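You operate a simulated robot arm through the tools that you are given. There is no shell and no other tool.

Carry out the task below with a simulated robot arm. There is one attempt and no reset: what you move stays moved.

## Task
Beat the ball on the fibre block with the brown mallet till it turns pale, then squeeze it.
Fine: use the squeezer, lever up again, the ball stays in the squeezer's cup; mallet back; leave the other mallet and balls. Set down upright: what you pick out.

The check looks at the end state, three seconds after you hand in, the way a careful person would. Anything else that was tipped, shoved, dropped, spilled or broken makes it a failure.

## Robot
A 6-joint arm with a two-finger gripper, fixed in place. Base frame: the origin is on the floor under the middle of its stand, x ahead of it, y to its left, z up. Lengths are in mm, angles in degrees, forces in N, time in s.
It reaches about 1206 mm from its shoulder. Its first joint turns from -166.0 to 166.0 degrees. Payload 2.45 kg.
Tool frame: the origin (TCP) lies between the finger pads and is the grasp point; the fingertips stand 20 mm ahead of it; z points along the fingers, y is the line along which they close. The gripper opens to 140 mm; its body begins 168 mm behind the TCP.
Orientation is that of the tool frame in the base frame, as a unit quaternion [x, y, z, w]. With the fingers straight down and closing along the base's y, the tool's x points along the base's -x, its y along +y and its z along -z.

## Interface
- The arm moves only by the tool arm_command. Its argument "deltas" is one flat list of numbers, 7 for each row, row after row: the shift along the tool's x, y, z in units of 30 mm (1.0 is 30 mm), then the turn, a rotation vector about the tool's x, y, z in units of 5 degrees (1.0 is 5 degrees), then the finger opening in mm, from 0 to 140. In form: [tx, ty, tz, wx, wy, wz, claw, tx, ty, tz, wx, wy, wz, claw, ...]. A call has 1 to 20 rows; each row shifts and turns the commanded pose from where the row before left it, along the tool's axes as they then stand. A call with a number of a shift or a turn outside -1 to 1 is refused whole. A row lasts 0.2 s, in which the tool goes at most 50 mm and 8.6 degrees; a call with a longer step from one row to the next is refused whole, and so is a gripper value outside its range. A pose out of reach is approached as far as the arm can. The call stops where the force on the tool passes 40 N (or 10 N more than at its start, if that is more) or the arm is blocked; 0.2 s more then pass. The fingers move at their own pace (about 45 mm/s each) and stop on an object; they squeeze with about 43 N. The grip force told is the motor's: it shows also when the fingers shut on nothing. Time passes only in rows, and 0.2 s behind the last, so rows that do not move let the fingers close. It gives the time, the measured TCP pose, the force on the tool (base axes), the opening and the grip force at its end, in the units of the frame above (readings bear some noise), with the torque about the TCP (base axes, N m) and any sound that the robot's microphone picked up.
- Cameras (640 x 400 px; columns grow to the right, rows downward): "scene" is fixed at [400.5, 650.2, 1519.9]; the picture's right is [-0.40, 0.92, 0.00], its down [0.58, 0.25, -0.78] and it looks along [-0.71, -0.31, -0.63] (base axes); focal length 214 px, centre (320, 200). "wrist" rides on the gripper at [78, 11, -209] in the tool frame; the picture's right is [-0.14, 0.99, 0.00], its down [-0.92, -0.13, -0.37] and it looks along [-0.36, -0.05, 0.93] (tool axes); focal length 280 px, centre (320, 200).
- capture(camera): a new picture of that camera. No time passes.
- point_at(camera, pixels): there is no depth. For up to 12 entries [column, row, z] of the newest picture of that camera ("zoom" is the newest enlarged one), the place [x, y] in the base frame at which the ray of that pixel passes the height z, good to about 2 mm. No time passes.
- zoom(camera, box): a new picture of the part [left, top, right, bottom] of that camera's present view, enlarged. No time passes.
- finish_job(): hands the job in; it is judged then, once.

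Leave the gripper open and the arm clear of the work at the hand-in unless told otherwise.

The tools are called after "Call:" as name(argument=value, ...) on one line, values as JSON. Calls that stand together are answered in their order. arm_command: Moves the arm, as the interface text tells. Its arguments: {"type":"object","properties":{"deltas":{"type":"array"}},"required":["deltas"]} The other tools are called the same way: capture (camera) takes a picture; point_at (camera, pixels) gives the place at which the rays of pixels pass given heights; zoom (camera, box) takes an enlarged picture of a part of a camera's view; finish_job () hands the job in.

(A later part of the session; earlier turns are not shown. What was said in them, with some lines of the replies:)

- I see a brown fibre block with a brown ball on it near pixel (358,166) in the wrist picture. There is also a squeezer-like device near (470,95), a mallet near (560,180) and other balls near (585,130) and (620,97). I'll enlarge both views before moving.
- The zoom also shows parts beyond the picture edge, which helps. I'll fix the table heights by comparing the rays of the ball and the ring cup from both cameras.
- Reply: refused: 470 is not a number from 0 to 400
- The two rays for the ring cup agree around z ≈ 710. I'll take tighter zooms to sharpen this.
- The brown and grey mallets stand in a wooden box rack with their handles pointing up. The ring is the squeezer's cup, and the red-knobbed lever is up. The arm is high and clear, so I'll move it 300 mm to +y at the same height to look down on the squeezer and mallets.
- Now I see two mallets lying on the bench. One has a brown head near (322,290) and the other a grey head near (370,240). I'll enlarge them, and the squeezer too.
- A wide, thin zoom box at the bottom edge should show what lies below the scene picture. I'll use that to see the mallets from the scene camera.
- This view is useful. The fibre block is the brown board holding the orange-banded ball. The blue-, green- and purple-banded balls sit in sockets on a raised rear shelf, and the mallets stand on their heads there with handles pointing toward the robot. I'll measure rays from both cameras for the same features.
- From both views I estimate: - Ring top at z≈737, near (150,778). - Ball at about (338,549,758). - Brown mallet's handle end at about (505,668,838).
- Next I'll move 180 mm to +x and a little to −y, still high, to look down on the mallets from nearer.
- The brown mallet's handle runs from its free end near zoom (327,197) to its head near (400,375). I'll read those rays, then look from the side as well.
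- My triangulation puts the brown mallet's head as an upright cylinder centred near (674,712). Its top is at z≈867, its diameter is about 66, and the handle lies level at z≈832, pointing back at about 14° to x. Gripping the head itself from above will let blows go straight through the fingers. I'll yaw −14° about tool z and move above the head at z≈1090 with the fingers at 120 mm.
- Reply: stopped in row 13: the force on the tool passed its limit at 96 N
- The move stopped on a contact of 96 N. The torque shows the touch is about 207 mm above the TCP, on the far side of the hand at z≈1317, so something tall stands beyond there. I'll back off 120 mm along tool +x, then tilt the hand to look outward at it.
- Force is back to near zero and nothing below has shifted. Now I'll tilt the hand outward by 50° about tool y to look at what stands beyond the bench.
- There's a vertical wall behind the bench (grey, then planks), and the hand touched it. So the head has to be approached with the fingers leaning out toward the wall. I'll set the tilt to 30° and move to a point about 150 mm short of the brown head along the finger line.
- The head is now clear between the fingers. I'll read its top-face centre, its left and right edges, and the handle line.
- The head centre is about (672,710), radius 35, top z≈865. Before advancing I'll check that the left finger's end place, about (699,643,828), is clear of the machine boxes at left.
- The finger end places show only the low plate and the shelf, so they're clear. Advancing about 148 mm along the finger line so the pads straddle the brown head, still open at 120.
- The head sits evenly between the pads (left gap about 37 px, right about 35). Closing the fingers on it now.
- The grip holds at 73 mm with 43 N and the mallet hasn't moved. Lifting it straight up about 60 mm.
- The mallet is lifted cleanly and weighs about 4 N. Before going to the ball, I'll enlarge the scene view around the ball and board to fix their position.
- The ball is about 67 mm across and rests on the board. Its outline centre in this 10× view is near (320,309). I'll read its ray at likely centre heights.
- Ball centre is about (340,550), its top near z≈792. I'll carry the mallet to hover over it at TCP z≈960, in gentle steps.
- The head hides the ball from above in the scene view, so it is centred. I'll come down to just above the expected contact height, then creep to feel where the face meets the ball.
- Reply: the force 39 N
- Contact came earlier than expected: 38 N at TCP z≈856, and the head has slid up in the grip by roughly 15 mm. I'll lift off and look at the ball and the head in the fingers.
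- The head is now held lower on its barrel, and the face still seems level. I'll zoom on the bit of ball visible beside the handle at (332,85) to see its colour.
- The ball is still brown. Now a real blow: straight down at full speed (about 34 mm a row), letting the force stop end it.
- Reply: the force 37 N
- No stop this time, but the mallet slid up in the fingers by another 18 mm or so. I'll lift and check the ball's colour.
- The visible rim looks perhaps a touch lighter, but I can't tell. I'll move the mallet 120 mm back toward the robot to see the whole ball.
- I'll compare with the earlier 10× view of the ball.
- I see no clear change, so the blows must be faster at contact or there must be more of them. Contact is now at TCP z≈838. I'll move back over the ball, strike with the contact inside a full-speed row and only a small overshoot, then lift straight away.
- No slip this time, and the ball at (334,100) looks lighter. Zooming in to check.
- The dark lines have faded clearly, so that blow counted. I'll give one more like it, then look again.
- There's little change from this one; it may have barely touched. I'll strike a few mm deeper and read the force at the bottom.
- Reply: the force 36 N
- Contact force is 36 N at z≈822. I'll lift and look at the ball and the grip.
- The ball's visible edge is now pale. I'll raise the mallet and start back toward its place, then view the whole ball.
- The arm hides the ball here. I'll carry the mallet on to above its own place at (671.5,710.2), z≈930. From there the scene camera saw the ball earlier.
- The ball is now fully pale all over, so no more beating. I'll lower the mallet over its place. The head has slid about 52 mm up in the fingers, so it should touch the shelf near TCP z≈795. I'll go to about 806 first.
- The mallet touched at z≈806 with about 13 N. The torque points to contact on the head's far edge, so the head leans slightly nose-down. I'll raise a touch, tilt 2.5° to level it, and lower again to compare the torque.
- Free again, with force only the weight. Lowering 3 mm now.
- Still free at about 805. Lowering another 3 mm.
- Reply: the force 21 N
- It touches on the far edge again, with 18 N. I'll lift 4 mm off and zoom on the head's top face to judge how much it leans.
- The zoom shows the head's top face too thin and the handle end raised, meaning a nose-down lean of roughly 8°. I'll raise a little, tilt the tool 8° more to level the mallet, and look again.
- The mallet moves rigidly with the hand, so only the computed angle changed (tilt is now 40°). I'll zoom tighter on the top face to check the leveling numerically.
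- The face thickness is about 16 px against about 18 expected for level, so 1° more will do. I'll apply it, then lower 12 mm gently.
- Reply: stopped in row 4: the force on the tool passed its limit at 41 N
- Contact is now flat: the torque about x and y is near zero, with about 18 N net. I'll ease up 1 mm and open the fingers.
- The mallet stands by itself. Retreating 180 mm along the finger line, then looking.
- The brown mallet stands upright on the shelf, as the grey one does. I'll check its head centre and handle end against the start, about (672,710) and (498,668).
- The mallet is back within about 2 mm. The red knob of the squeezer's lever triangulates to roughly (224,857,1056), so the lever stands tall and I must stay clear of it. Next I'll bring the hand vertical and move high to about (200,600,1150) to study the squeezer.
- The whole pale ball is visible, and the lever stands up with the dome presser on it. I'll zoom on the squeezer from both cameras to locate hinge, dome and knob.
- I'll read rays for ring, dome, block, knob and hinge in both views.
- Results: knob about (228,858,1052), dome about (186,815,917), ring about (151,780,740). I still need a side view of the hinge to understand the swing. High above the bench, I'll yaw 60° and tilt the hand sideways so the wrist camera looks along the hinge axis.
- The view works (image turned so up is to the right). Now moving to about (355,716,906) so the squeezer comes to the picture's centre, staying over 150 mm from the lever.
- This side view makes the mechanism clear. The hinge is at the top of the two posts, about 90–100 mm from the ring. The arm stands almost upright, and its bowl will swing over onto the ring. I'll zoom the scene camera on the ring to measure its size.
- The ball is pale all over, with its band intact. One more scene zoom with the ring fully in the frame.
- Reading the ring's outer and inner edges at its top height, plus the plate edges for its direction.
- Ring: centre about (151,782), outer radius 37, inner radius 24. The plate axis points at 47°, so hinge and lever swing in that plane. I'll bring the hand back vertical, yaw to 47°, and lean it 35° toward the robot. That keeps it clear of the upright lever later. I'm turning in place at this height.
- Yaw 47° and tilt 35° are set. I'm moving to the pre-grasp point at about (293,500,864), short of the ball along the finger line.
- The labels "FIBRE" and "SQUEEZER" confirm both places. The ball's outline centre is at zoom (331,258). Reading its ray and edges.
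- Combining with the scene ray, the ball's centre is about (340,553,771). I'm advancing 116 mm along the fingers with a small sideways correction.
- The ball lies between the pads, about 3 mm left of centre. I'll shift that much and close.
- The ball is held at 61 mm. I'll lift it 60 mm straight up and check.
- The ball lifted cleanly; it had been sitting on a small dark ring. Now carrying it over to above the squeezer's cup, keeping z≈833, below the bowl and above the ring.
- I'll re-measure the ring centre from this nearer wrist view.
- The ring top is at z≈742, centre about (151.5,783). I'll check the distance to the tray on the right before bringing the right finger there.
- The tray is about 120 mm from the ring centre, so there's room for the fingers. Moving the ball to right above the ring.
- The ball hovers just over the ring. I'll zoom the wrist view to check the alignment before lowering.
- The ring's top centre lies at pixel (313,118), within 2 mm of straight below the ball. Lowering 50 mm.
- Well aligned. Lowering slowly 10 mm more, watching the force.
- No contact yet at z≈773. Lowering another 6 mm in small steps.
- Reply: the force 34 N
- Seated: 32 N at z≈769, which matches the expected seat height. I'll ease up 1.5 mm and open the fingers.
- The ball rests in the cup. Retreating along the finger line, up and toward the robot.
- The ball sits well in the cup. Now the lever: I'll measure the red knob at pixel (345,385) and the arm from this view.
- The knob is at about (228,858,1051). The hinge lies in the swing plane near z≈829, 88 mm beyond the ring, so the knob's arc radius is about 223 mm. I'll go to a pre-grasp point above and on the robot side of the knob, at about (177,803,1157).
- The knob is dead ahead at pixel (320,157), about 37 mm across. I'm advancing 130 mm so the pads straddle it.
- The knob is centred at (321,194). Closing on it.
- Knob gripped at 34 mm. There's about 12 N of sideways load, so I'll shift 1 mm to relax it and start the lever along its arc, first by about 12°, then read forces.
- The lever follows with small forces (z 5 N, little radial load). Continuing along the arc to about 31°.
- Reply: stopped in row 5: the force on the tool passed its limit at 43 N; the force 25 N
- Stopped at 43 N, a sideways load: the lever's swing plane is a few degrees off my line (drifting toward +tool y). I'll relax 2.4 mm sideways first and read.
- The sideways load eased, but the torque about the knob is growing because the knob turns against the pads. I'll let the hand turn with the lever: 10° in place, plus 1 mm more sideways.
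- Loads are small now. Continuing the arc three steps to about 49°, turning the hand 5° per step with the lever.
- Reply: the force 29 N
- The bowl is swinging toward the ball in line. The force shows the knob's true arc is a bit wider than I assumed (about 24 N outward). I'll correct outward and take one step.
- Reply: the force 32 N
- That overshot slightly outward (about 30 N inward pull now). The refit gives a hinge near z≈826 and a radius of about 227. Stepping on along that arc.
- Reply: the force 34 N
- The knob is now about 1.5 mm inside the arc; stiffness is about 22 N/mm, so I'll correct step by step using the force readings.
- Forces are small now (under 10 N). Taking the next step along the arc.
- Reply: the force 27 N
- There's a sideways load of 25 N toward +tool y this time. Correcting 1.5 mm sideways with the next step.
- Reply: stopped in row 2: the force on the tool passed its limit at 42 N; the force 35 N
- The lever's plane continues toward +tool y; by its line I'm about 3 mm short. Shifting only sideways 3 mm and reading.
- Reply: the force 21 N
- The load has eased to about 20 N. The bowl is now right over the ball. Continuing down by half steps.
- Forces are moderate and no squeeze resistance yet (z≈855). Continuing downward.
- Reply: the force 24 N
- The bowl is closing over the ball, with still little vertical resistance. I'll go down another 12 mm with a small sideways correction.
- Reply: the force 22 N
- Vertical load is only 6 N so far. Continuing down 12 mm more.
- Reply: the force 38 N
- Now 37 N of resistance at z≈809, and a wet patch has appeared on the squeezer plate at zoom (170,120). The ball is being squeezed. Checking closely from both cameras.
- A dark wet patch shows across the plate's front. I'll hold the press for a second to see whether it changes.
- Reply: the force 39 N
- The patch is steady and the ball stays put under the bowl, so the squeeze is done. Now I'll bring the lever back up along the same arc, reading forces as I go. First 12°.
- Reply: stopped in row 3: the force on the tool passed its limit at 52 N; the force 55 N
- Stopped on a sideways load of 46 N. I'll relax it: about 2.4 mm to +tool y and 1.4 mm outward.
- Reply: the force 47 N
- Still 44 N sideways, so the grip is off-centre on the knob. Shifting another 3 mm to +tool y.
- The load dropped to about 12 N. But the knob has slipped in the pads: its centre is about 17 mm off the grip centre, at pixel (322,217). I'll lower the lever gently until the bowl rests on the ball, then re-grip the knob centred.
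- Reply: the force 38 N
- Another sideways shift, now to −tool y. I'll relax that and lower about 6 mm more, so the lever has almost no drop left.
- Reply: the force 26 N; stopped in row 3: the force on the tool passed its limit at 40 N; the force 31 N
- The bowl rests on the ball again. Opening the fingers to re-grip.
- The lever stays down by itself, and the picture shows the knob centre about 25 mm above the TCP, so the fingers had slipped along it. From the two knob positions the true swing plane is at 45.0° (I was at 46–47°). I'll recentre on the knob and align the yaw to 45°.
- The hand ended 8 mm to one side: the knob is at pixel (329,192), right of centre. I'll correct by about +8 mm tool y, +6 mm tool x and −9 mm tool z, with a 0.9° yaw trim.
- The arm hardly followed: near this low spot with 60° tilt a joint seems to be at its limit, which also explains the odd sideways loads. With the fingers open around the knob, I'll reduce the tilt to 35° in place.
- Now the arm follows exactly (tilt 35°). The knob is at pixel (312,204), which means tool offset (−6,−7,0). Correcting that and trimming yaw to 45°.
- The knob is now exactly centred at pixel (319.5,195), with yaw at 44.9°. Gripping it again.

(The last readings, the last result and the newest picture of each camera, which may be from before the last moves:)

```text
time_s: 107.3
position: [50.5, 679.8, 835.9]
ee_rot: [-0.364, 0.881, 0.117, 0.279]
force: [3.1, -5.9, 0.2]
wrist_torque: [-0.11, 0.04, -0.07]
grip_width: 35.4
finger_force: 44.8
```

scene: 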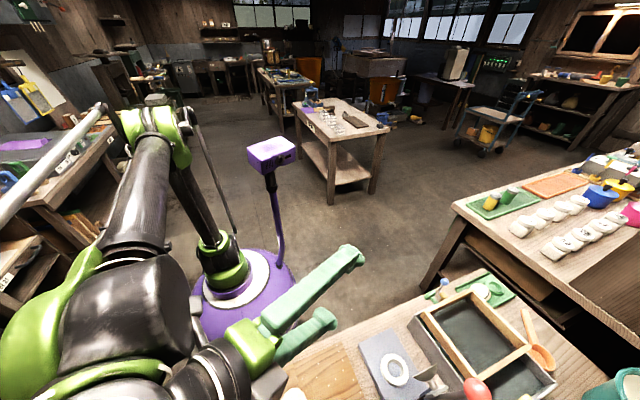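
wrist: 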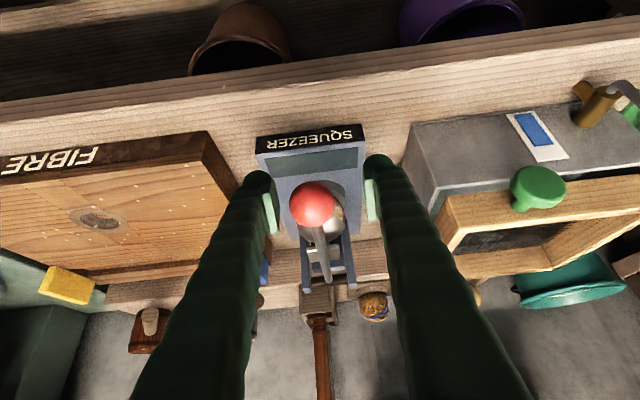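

The grip is good, with light loads. Lifting the lever along the refitted arc: the first two steps, then a reading.

Call:
arm_command(deltas=[-0.272, 0, -0.301, 0, 0, 0, 20, -0.273, 0, -0.301, 0, 0, 0, 20, -0.606, 0, -0.539, 0, 0, 0, 20, 0, 0, 0, 0, 0, 0, 20])

Call:
zoom(camera="wrist", box=[240, 110, 400, 290])

Call:
zoom(camera="scene", box=[360, 320, 460, 400])

```text
time_s: 108.3
position: [57.3, 686.7, 882.7]
ee_rot: [-0.364, 0.881, 0.117, 0.279]
force: [8.1, -6.8, -7.2]
wrist_torque: [-0.74, 0.69, 0.01]
grip_width: 34.4
finger_force: 44.9
```

```text
2.22 times, centred on (320, 200) of wrist
```

zoom: 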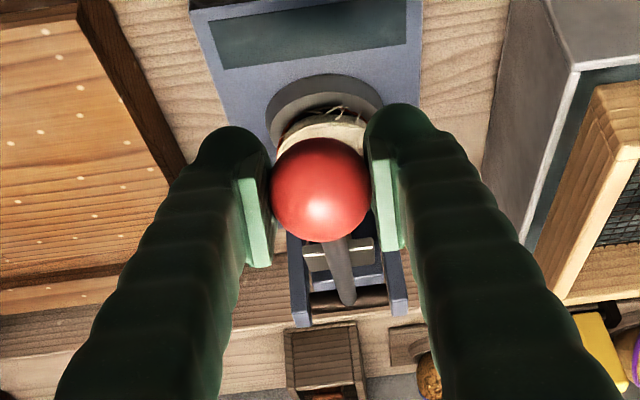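

```text
5.00 times, centred on (410, 360) of scene
```

zoom: 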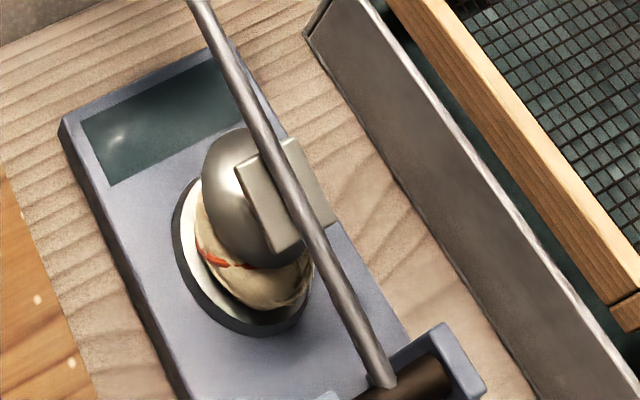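

The lever is rising with light loads, the knob stays centred and the ball stays in the cup. The next three steps.

Call:
arm_command(deltas=[-0.658, 0, -0.473, 0, 0, 0, 20, -0.704, 0, -0.4, 0, 0, 0, 20, -0.743, 0, -0.328, 0, 0, 0, 20, 0, 0, 0, 0, 0, 0, 20])

Call:
zoom(camera="wrist", box=[240, 110, 400, 290])

```text
time_s: 109.3
position: [77.1, 707.1, 948.0]
ee_rot: [-0.364, 0.881, 0.116, 0.279]
force: [16.4, -16.6, -7.6]
wrist_torque: [-0.65, 0.6, -0.03]
grip_width: 34.0
finger_force: 44.7
```

```text
2.22 times, centred on (320, 200) of wrist
```

zoom: 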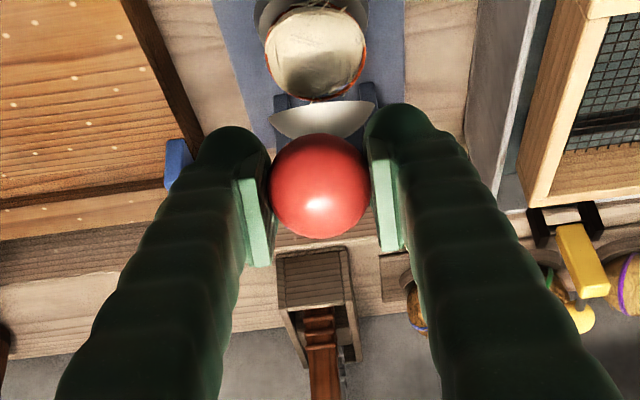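

Only a sideways load of about 23 N toward −tool y; I'll trim 1.5 mm that way during the next three steps.

Call:
arm_command(deltas=[-0.774, -0.05, -0.244, 0, 0, 0, 20, -0.795, -0.02, -0.164, 0, 0, 0, 20, -0.804, -0.01, -0.08, 0, 0, 0, 20, 0, 0, 0, 0, 0, 0, 20])

Call:
zoom(camera="wrist", box=[240, 110, 400, 290])

```text
time_s: 110.3
position: [113.9, 742.9, 1003.0]
ee_rot: [-0.364, 0.881, 0.117, 0.28]
force: [-17.1, -8.0, 11.3]
wrist_torque: [-0.78, 0.92, 0.01]
grip_width: 34.0
finger_force: 45.1
```

```text
2.22 times, centred on (320, 200) of wrist
```

zoom: 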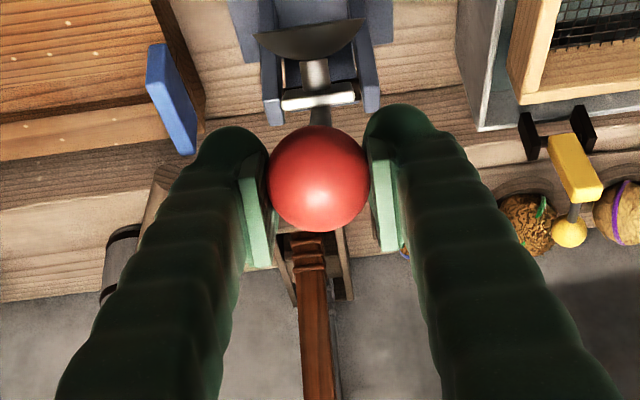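

Loads are about 20 N, slightly inside the arc. Correcting by 0.9 mm outward and continuing three steps.

Call:
arm_command(deltas=[-0.81, 0, -0.027, 0, 0, 0, 20, -0.807, 0, 0.085, 0, 0, 0, 20, -0.792, 0, 0.173, 0, 0, 0, 20, 0, 0, 0, 0, 0, 0, 20])

```text
time_s: 111.1
position: [156.2, 784.9, 1038.4]
ee_rot: [-0.364, 0.881, 0.119, 0.279]
force: [-20.5, 16.1, 12.0]
wrist_torque: [0.63, 0.12, -0.2]
grip_width: 33.9
finger_force: 45.0
stopped in row 4: the force on the tool passed its limit at 44 N (the readings are from after the stop); the commanded pose is now the measured one
```

Stopped at 44 N, mostly sideways. Relaxing 1.8 mm to +tool y.

Call:
arm_command(deltas=[-0.005, 0.06, -0.015, 0, 0, 0, 20, 0, 0, 0, 0, 0, 0, 20])

Call:
capture(camera="wrist")

```text
time_s: 111.7
position: [157.3, 787.1, 1038.4]
ee_rot: [-0.365, 0.88, 0.119, 0.279]
force: [-22.6, 11.8, 11.5]
wrist_torque: [-0.18, 0.38, -0.13]
grip_width: 34.1
finger_force: 44.3
```

```text
taken
```

wrist: 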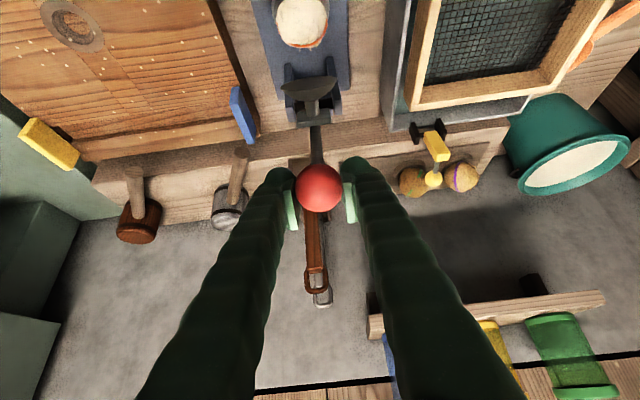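

Call:
arm_command(deltas=[0, 0.06, -0.01, 0, 0, 0, 20, 0, 0, 0, 0, 0, 0, 20])

```text
time_s: 112.3
position: [157.1, 784.6, 1037.1]
ee_rot: [-0.364, 0.881, 0.117, 0.278]
force: [-8.4, 0.4, 1.7]
wrist_torque: [-0.58, 0.5, -0.1]
grip_width: 34.3
finger_force: 44.9
```

The load is nearly gone (8 N). Continuing two more steps.

Call:
arm_command(deltas=[-0.396, 0, 0.122, 0, 0, 0, 20, -0.396, 0, 0.122, 0, 0, 0, 20, -0.37, 0, 0.168, 0, 0, 0, 20, -0.369, 0, 0.167, 0, 0, 0, 20, 0, 0, 0, 0, 0, 0, 20])

Call:
capture(camera="wrist")

```text
time_s: 113.5
position: [192.0, 821.8, 1050.1]
ee_rot: [-0.364, 0.881, 0.119, 0.279]
force: [1.1, -9.2, 9.0]
wrist_torque: [-0.58, 0.41, 0.13]
grip_width: 34.2
finger_force: 45.0
```

```text
taken
```

wrist: 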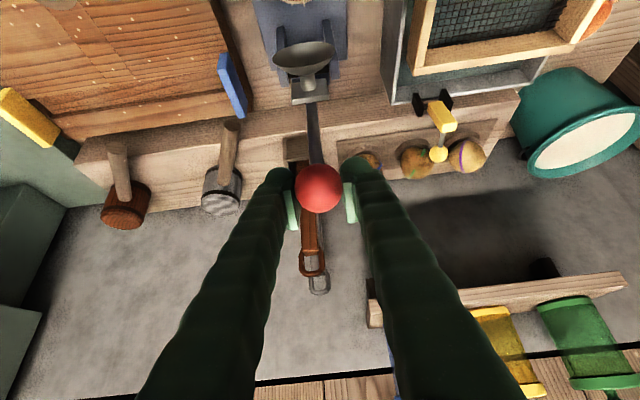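

On plan, with loads around 10 N. Going through the upright now.

Call:
arm_command(deltas=[-0.351, -0.01, 0.195, 0, 0, 0, 20, -0.351, -0.01, 0.2, 0, 0, 0, 20, -0.274, 0, 0.195, 0, 0, 0, 20, -0.274, 0, 0.198, 0, 0, 0, 20, 0, 0, 0, 0, 0, 0, 20])

Call:
capture(camera="wrist")

```text
time_s: 114.7
position: [221.9, 851.0, 1052.4]
ee_rot: [-0.365, 0.88, 0.119, 0.279]
force: [-2.4, 0.6, 13.8]
wrist_torque: [-0.56, 0.62, -0.03]
grip_width: 34.2
finger_force: 45.3
```

```text
taken
```

wrist: 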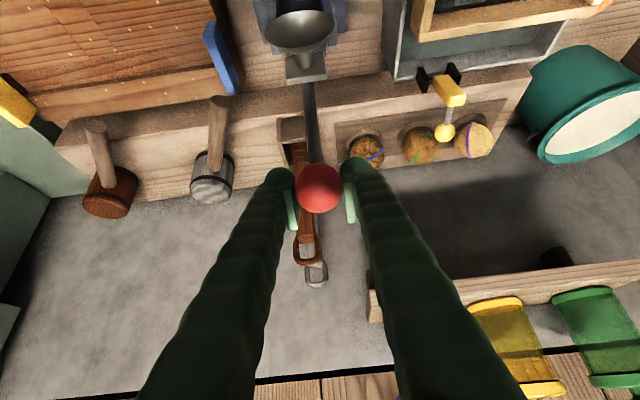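

The knob is past upright at (222,851). It started at about (229.5,859), so I'm moving the last 10 mm gently.

Call:
arm_command(deltas=[-0.13, 0, 0.1, 0, 0, 0, 20, -0.13, 0, 0.1, 0, 0, 0, 20, 0, 0, 0, 0, 0, 0, 20])

```text
time_s: 115.5
position: [228.3, 859.0, 1052.1]
ee_rot: [-0.364, 0.881, 0.119, 0.278]
force: [-3.5, -4.1, -7.2]
wrist_torque: [-0.84, 0.87, 0.01]
grip_width: 34.6
finger_force: 44.8
```

Back at the starting spot with small loads. I'll nudge 2 mm more to feel whether the back stop is there.

Call:
arm_command(deltas=[-0.054, 0, 0.0385, 0, 0, 0, 20, 0, 0, 0, 0, 0, 0, 20])

```text
time_s: 116.1
position: [230.0, 859.4, 1051.7]
ee_rot: [-0.364, 0.881, 0.118, 0.279]
force: [-0.2, -7.6, -16.3]
wrist_torque: [-0.67, 0.68, 0.05]
grip_width: 34.4
finger_force: 44.8
```

That matches the start position. I'll relax the radial load by 0.7 mm and open the fingers.

Call:
arm_command(deltas=[0.013, 0, 0.019, 0, 0, 0, 20, 0, 0, 0, 0, 0, 0, 38, 0, 0, 0, 0, 0, 0, 48, 0, 0, 0, 0, 0, 0, 60, 0, 0, 0, 0, 0, 0, 80, 0, 0, 0, 0, 0, 0, 92])

Call:
capture(camera="wrist")

```text
time_s: 117.5
position: [230.0, 858.7, 1052.1]
ee_rot: [-0.364, 0.881, 0.118, 0.278]
force: [-0.2, -1.3, -0.2]
wrist_torque: [0.0, -0.01, 0.0]
grip_width: 92.2
finger_force: 0.1
```

```text
taken
```

wrist: 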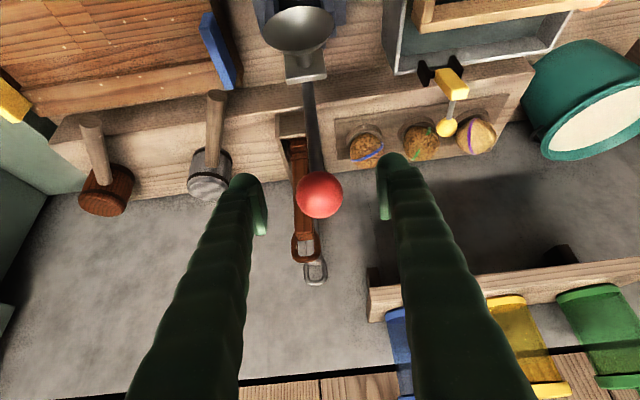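

The lever stays up by itself, with the knob at (320,194) as before. Retreating back along the finger line.

Call:
arm_command(deltas=[0, 0, -0.5, 0, 0, 0, 92, 0, 0, -0.8, 0, 0, 0, 92, 0, 0, -1, 0, 0, 0, 92, 0, 0, -1, 0, 0, 0, 92, 0, 0, -1, 0, 0, 0, 92, 0, 0, -1, 0, 0, 0, 92, 0, 0, -1, 0, 0, 0, 92, 0, 0, 0, 0, 0, 0, 92, 0, 0, 0, 0, 0, 0, 92])

Call:
capture(camera="wrist")

Call:
zoom(camera="scene", box=[340, 300, 500, 400])

Call:
zoom(camera="scene", box=[0, 398, 640, 400])

```text
time_s: 119.5
position: [156.0, 780.4, 1207.8]
ee_rot: [-0.364, 0.881, 0.118, 0.278]
force: [-0.4, 0.7, -0.2]
wrist_torque: [-0.02, -0.07, 0.06]
grip_width: 92.0
finger_force: 0.1
```

```text
taken
```

wrist: 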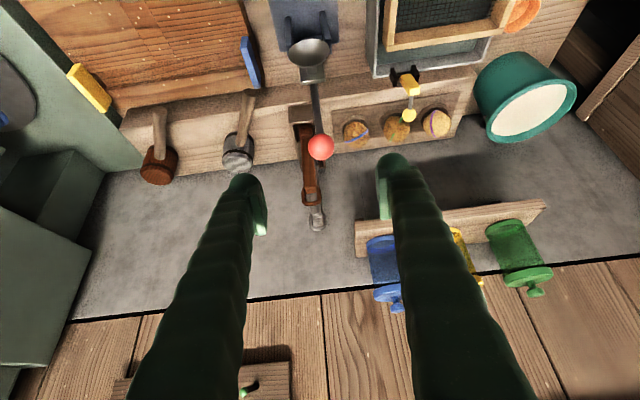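

```text
4.00 times, centred on (420, 350) of scene
```

zoom: 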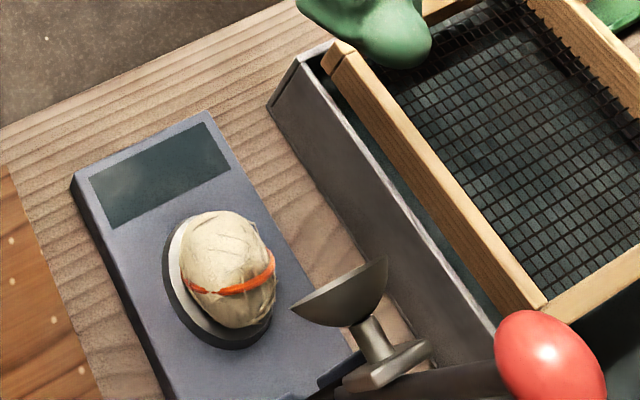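

```text
1.00 times, centred on (320, 399) of scene (not enlarged: the box is as wide or as high as the picture)
```

zoom: 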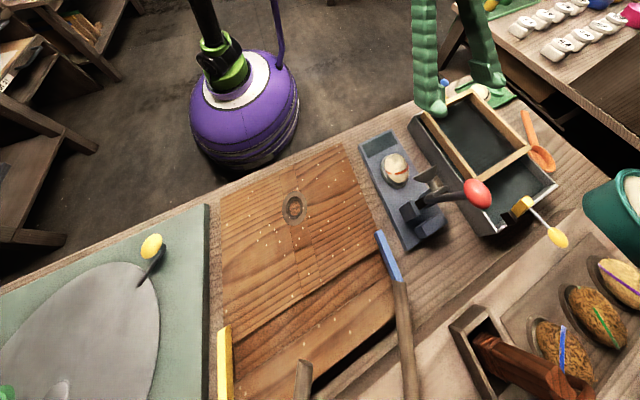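

The lever is up exactly as at the start, and the ball sits in the cup with the wet patch beside it. I'll zoom on the mallets and other balls for a last check.

Call:
zoom(camera="wrist", box=[90, 60, 290, 200])

Call:
zoom(camera="wrist", box=[280, 20, 480, 160])

Call:
zoom(camera="scene", box=[366, 350, 426, 400])

```text
2.86 times, centred on (190, 130) of wrist
```

zoom: 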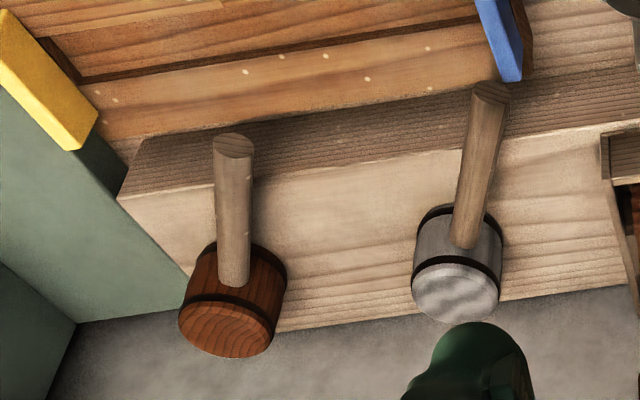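

```text
2.86 times, centred on (380, 90) of wrist
```

zoom: 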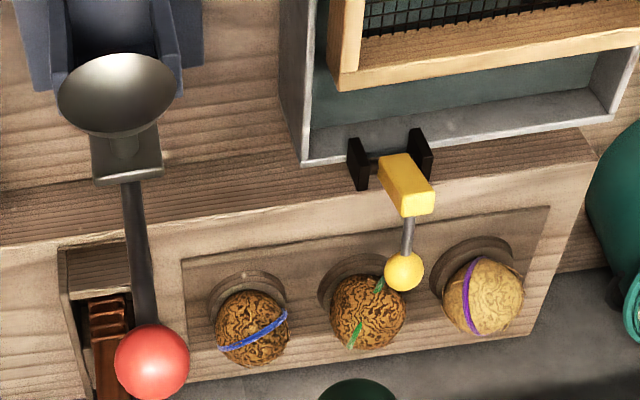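

```text
8.00 times, centred on (396, 375) of scene
```

zoom: 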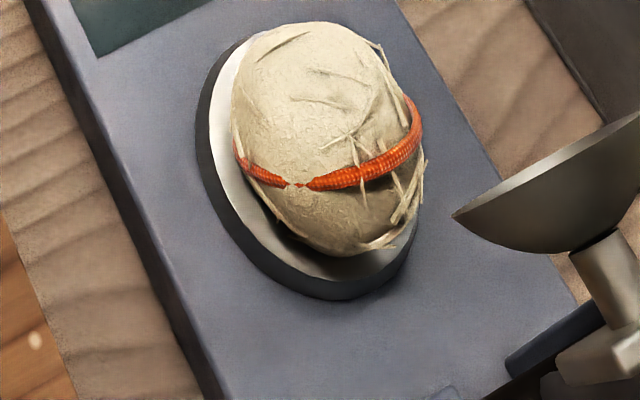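

Everything is in order. Both mallets stand upright on the shelf, the other balls are untouched, and the squeezed ball is in the cup with the lever up. I'm opening the gripper fully and moving the arm clear, back toward its start.

Call:
arm_command(deltas=[0.3525, -0.628, -0.454, 0, 0, 0, 92, 0.3525, -0.628, -0.454, 0, 0, 0, 92, 0.3525, -0.628, -0.454, 0, 0, 0, 92, 0.3525, -0.628, -0.454, 0, 0, 0, 92, 0.3525, -0.628, -0.454, 0, 0, 0, 110, 0.3525, -0.628, -0.454, 0, 0, 0, 120, 0.3525, -0.628, -0.454, 0, 0, 0, 140, 0.3525, -0.628, -0.454, 0, 0, 0, 140, 0.3525, -0.628, -0.454, 0, 0, 0, 140, 0.3525, -0.628, -0.454, 0, 0, 0, 140, 0.3525, -0.628, -0.454, 0, 0, 0, 140, 0.3525, -0.628, -0.454, 0, 0, 0, 140, 0, 0, 0, 0, 0, 0, 140])

Call:
zoom(camera="scene", box=[0, 398, 640, 400])

Call:
capture(camera="wrist")

```text
time_s: 122.3
position: [173.9, 481.7, 1265.7]
ee_rot: [-0.364, 0.881, 0.118, 0.278]
force: [0.5, 0.5, -0.2]
wrist_torque: [-0.01, -0.01, -0.01]
grip_width: 140.3
finger_force: 0.0
```

```text
1.00 times, centred on (320, 399) of scene (not enlarged: the box is as wide or as high as the picture)
```

zoom: 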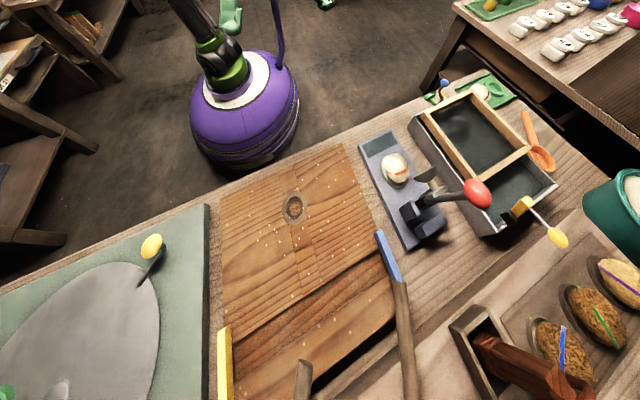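

```text
taken
```

wrist: 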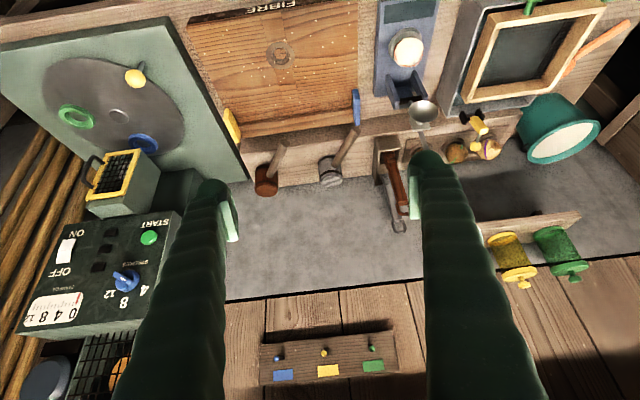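

The arm is clear and the gripper is open at 140 mm. The lever stays up, the pale ball is in the cup with its wet patch, both mallets stand upright in place, and nothing else has moved. Handing in.

Call:
finish_job()

```text
The job is handed in.
```

The ball was beaten pale with the brown mallet, squeezed, and left in the squeezer's cup with the lever up. I handed the job in and haven't seen a verdict.

- **Beating:** The ball turned fully pale after a few blows. The mallet slid up in the fingers as it struck, so I levelled it before putting it back.
- **Mallet:** It stands upright on the shelf within about 2 mm of where it started.
- **Squeezing:** The lever met about 37 N of resistance and a wet patch appeared on the squeezer plate. The grip slipped partway, so I took hold of the knob again before raising the lever.
- **Everything else:** The grey mallet and the other balls look untouched.
- **Wall contact:** Early on, the hand touched the wall behind the bench, with a 96 N peak. I saw no shift in anything on the bench.

The gripper is open and the arm is back near its start position.
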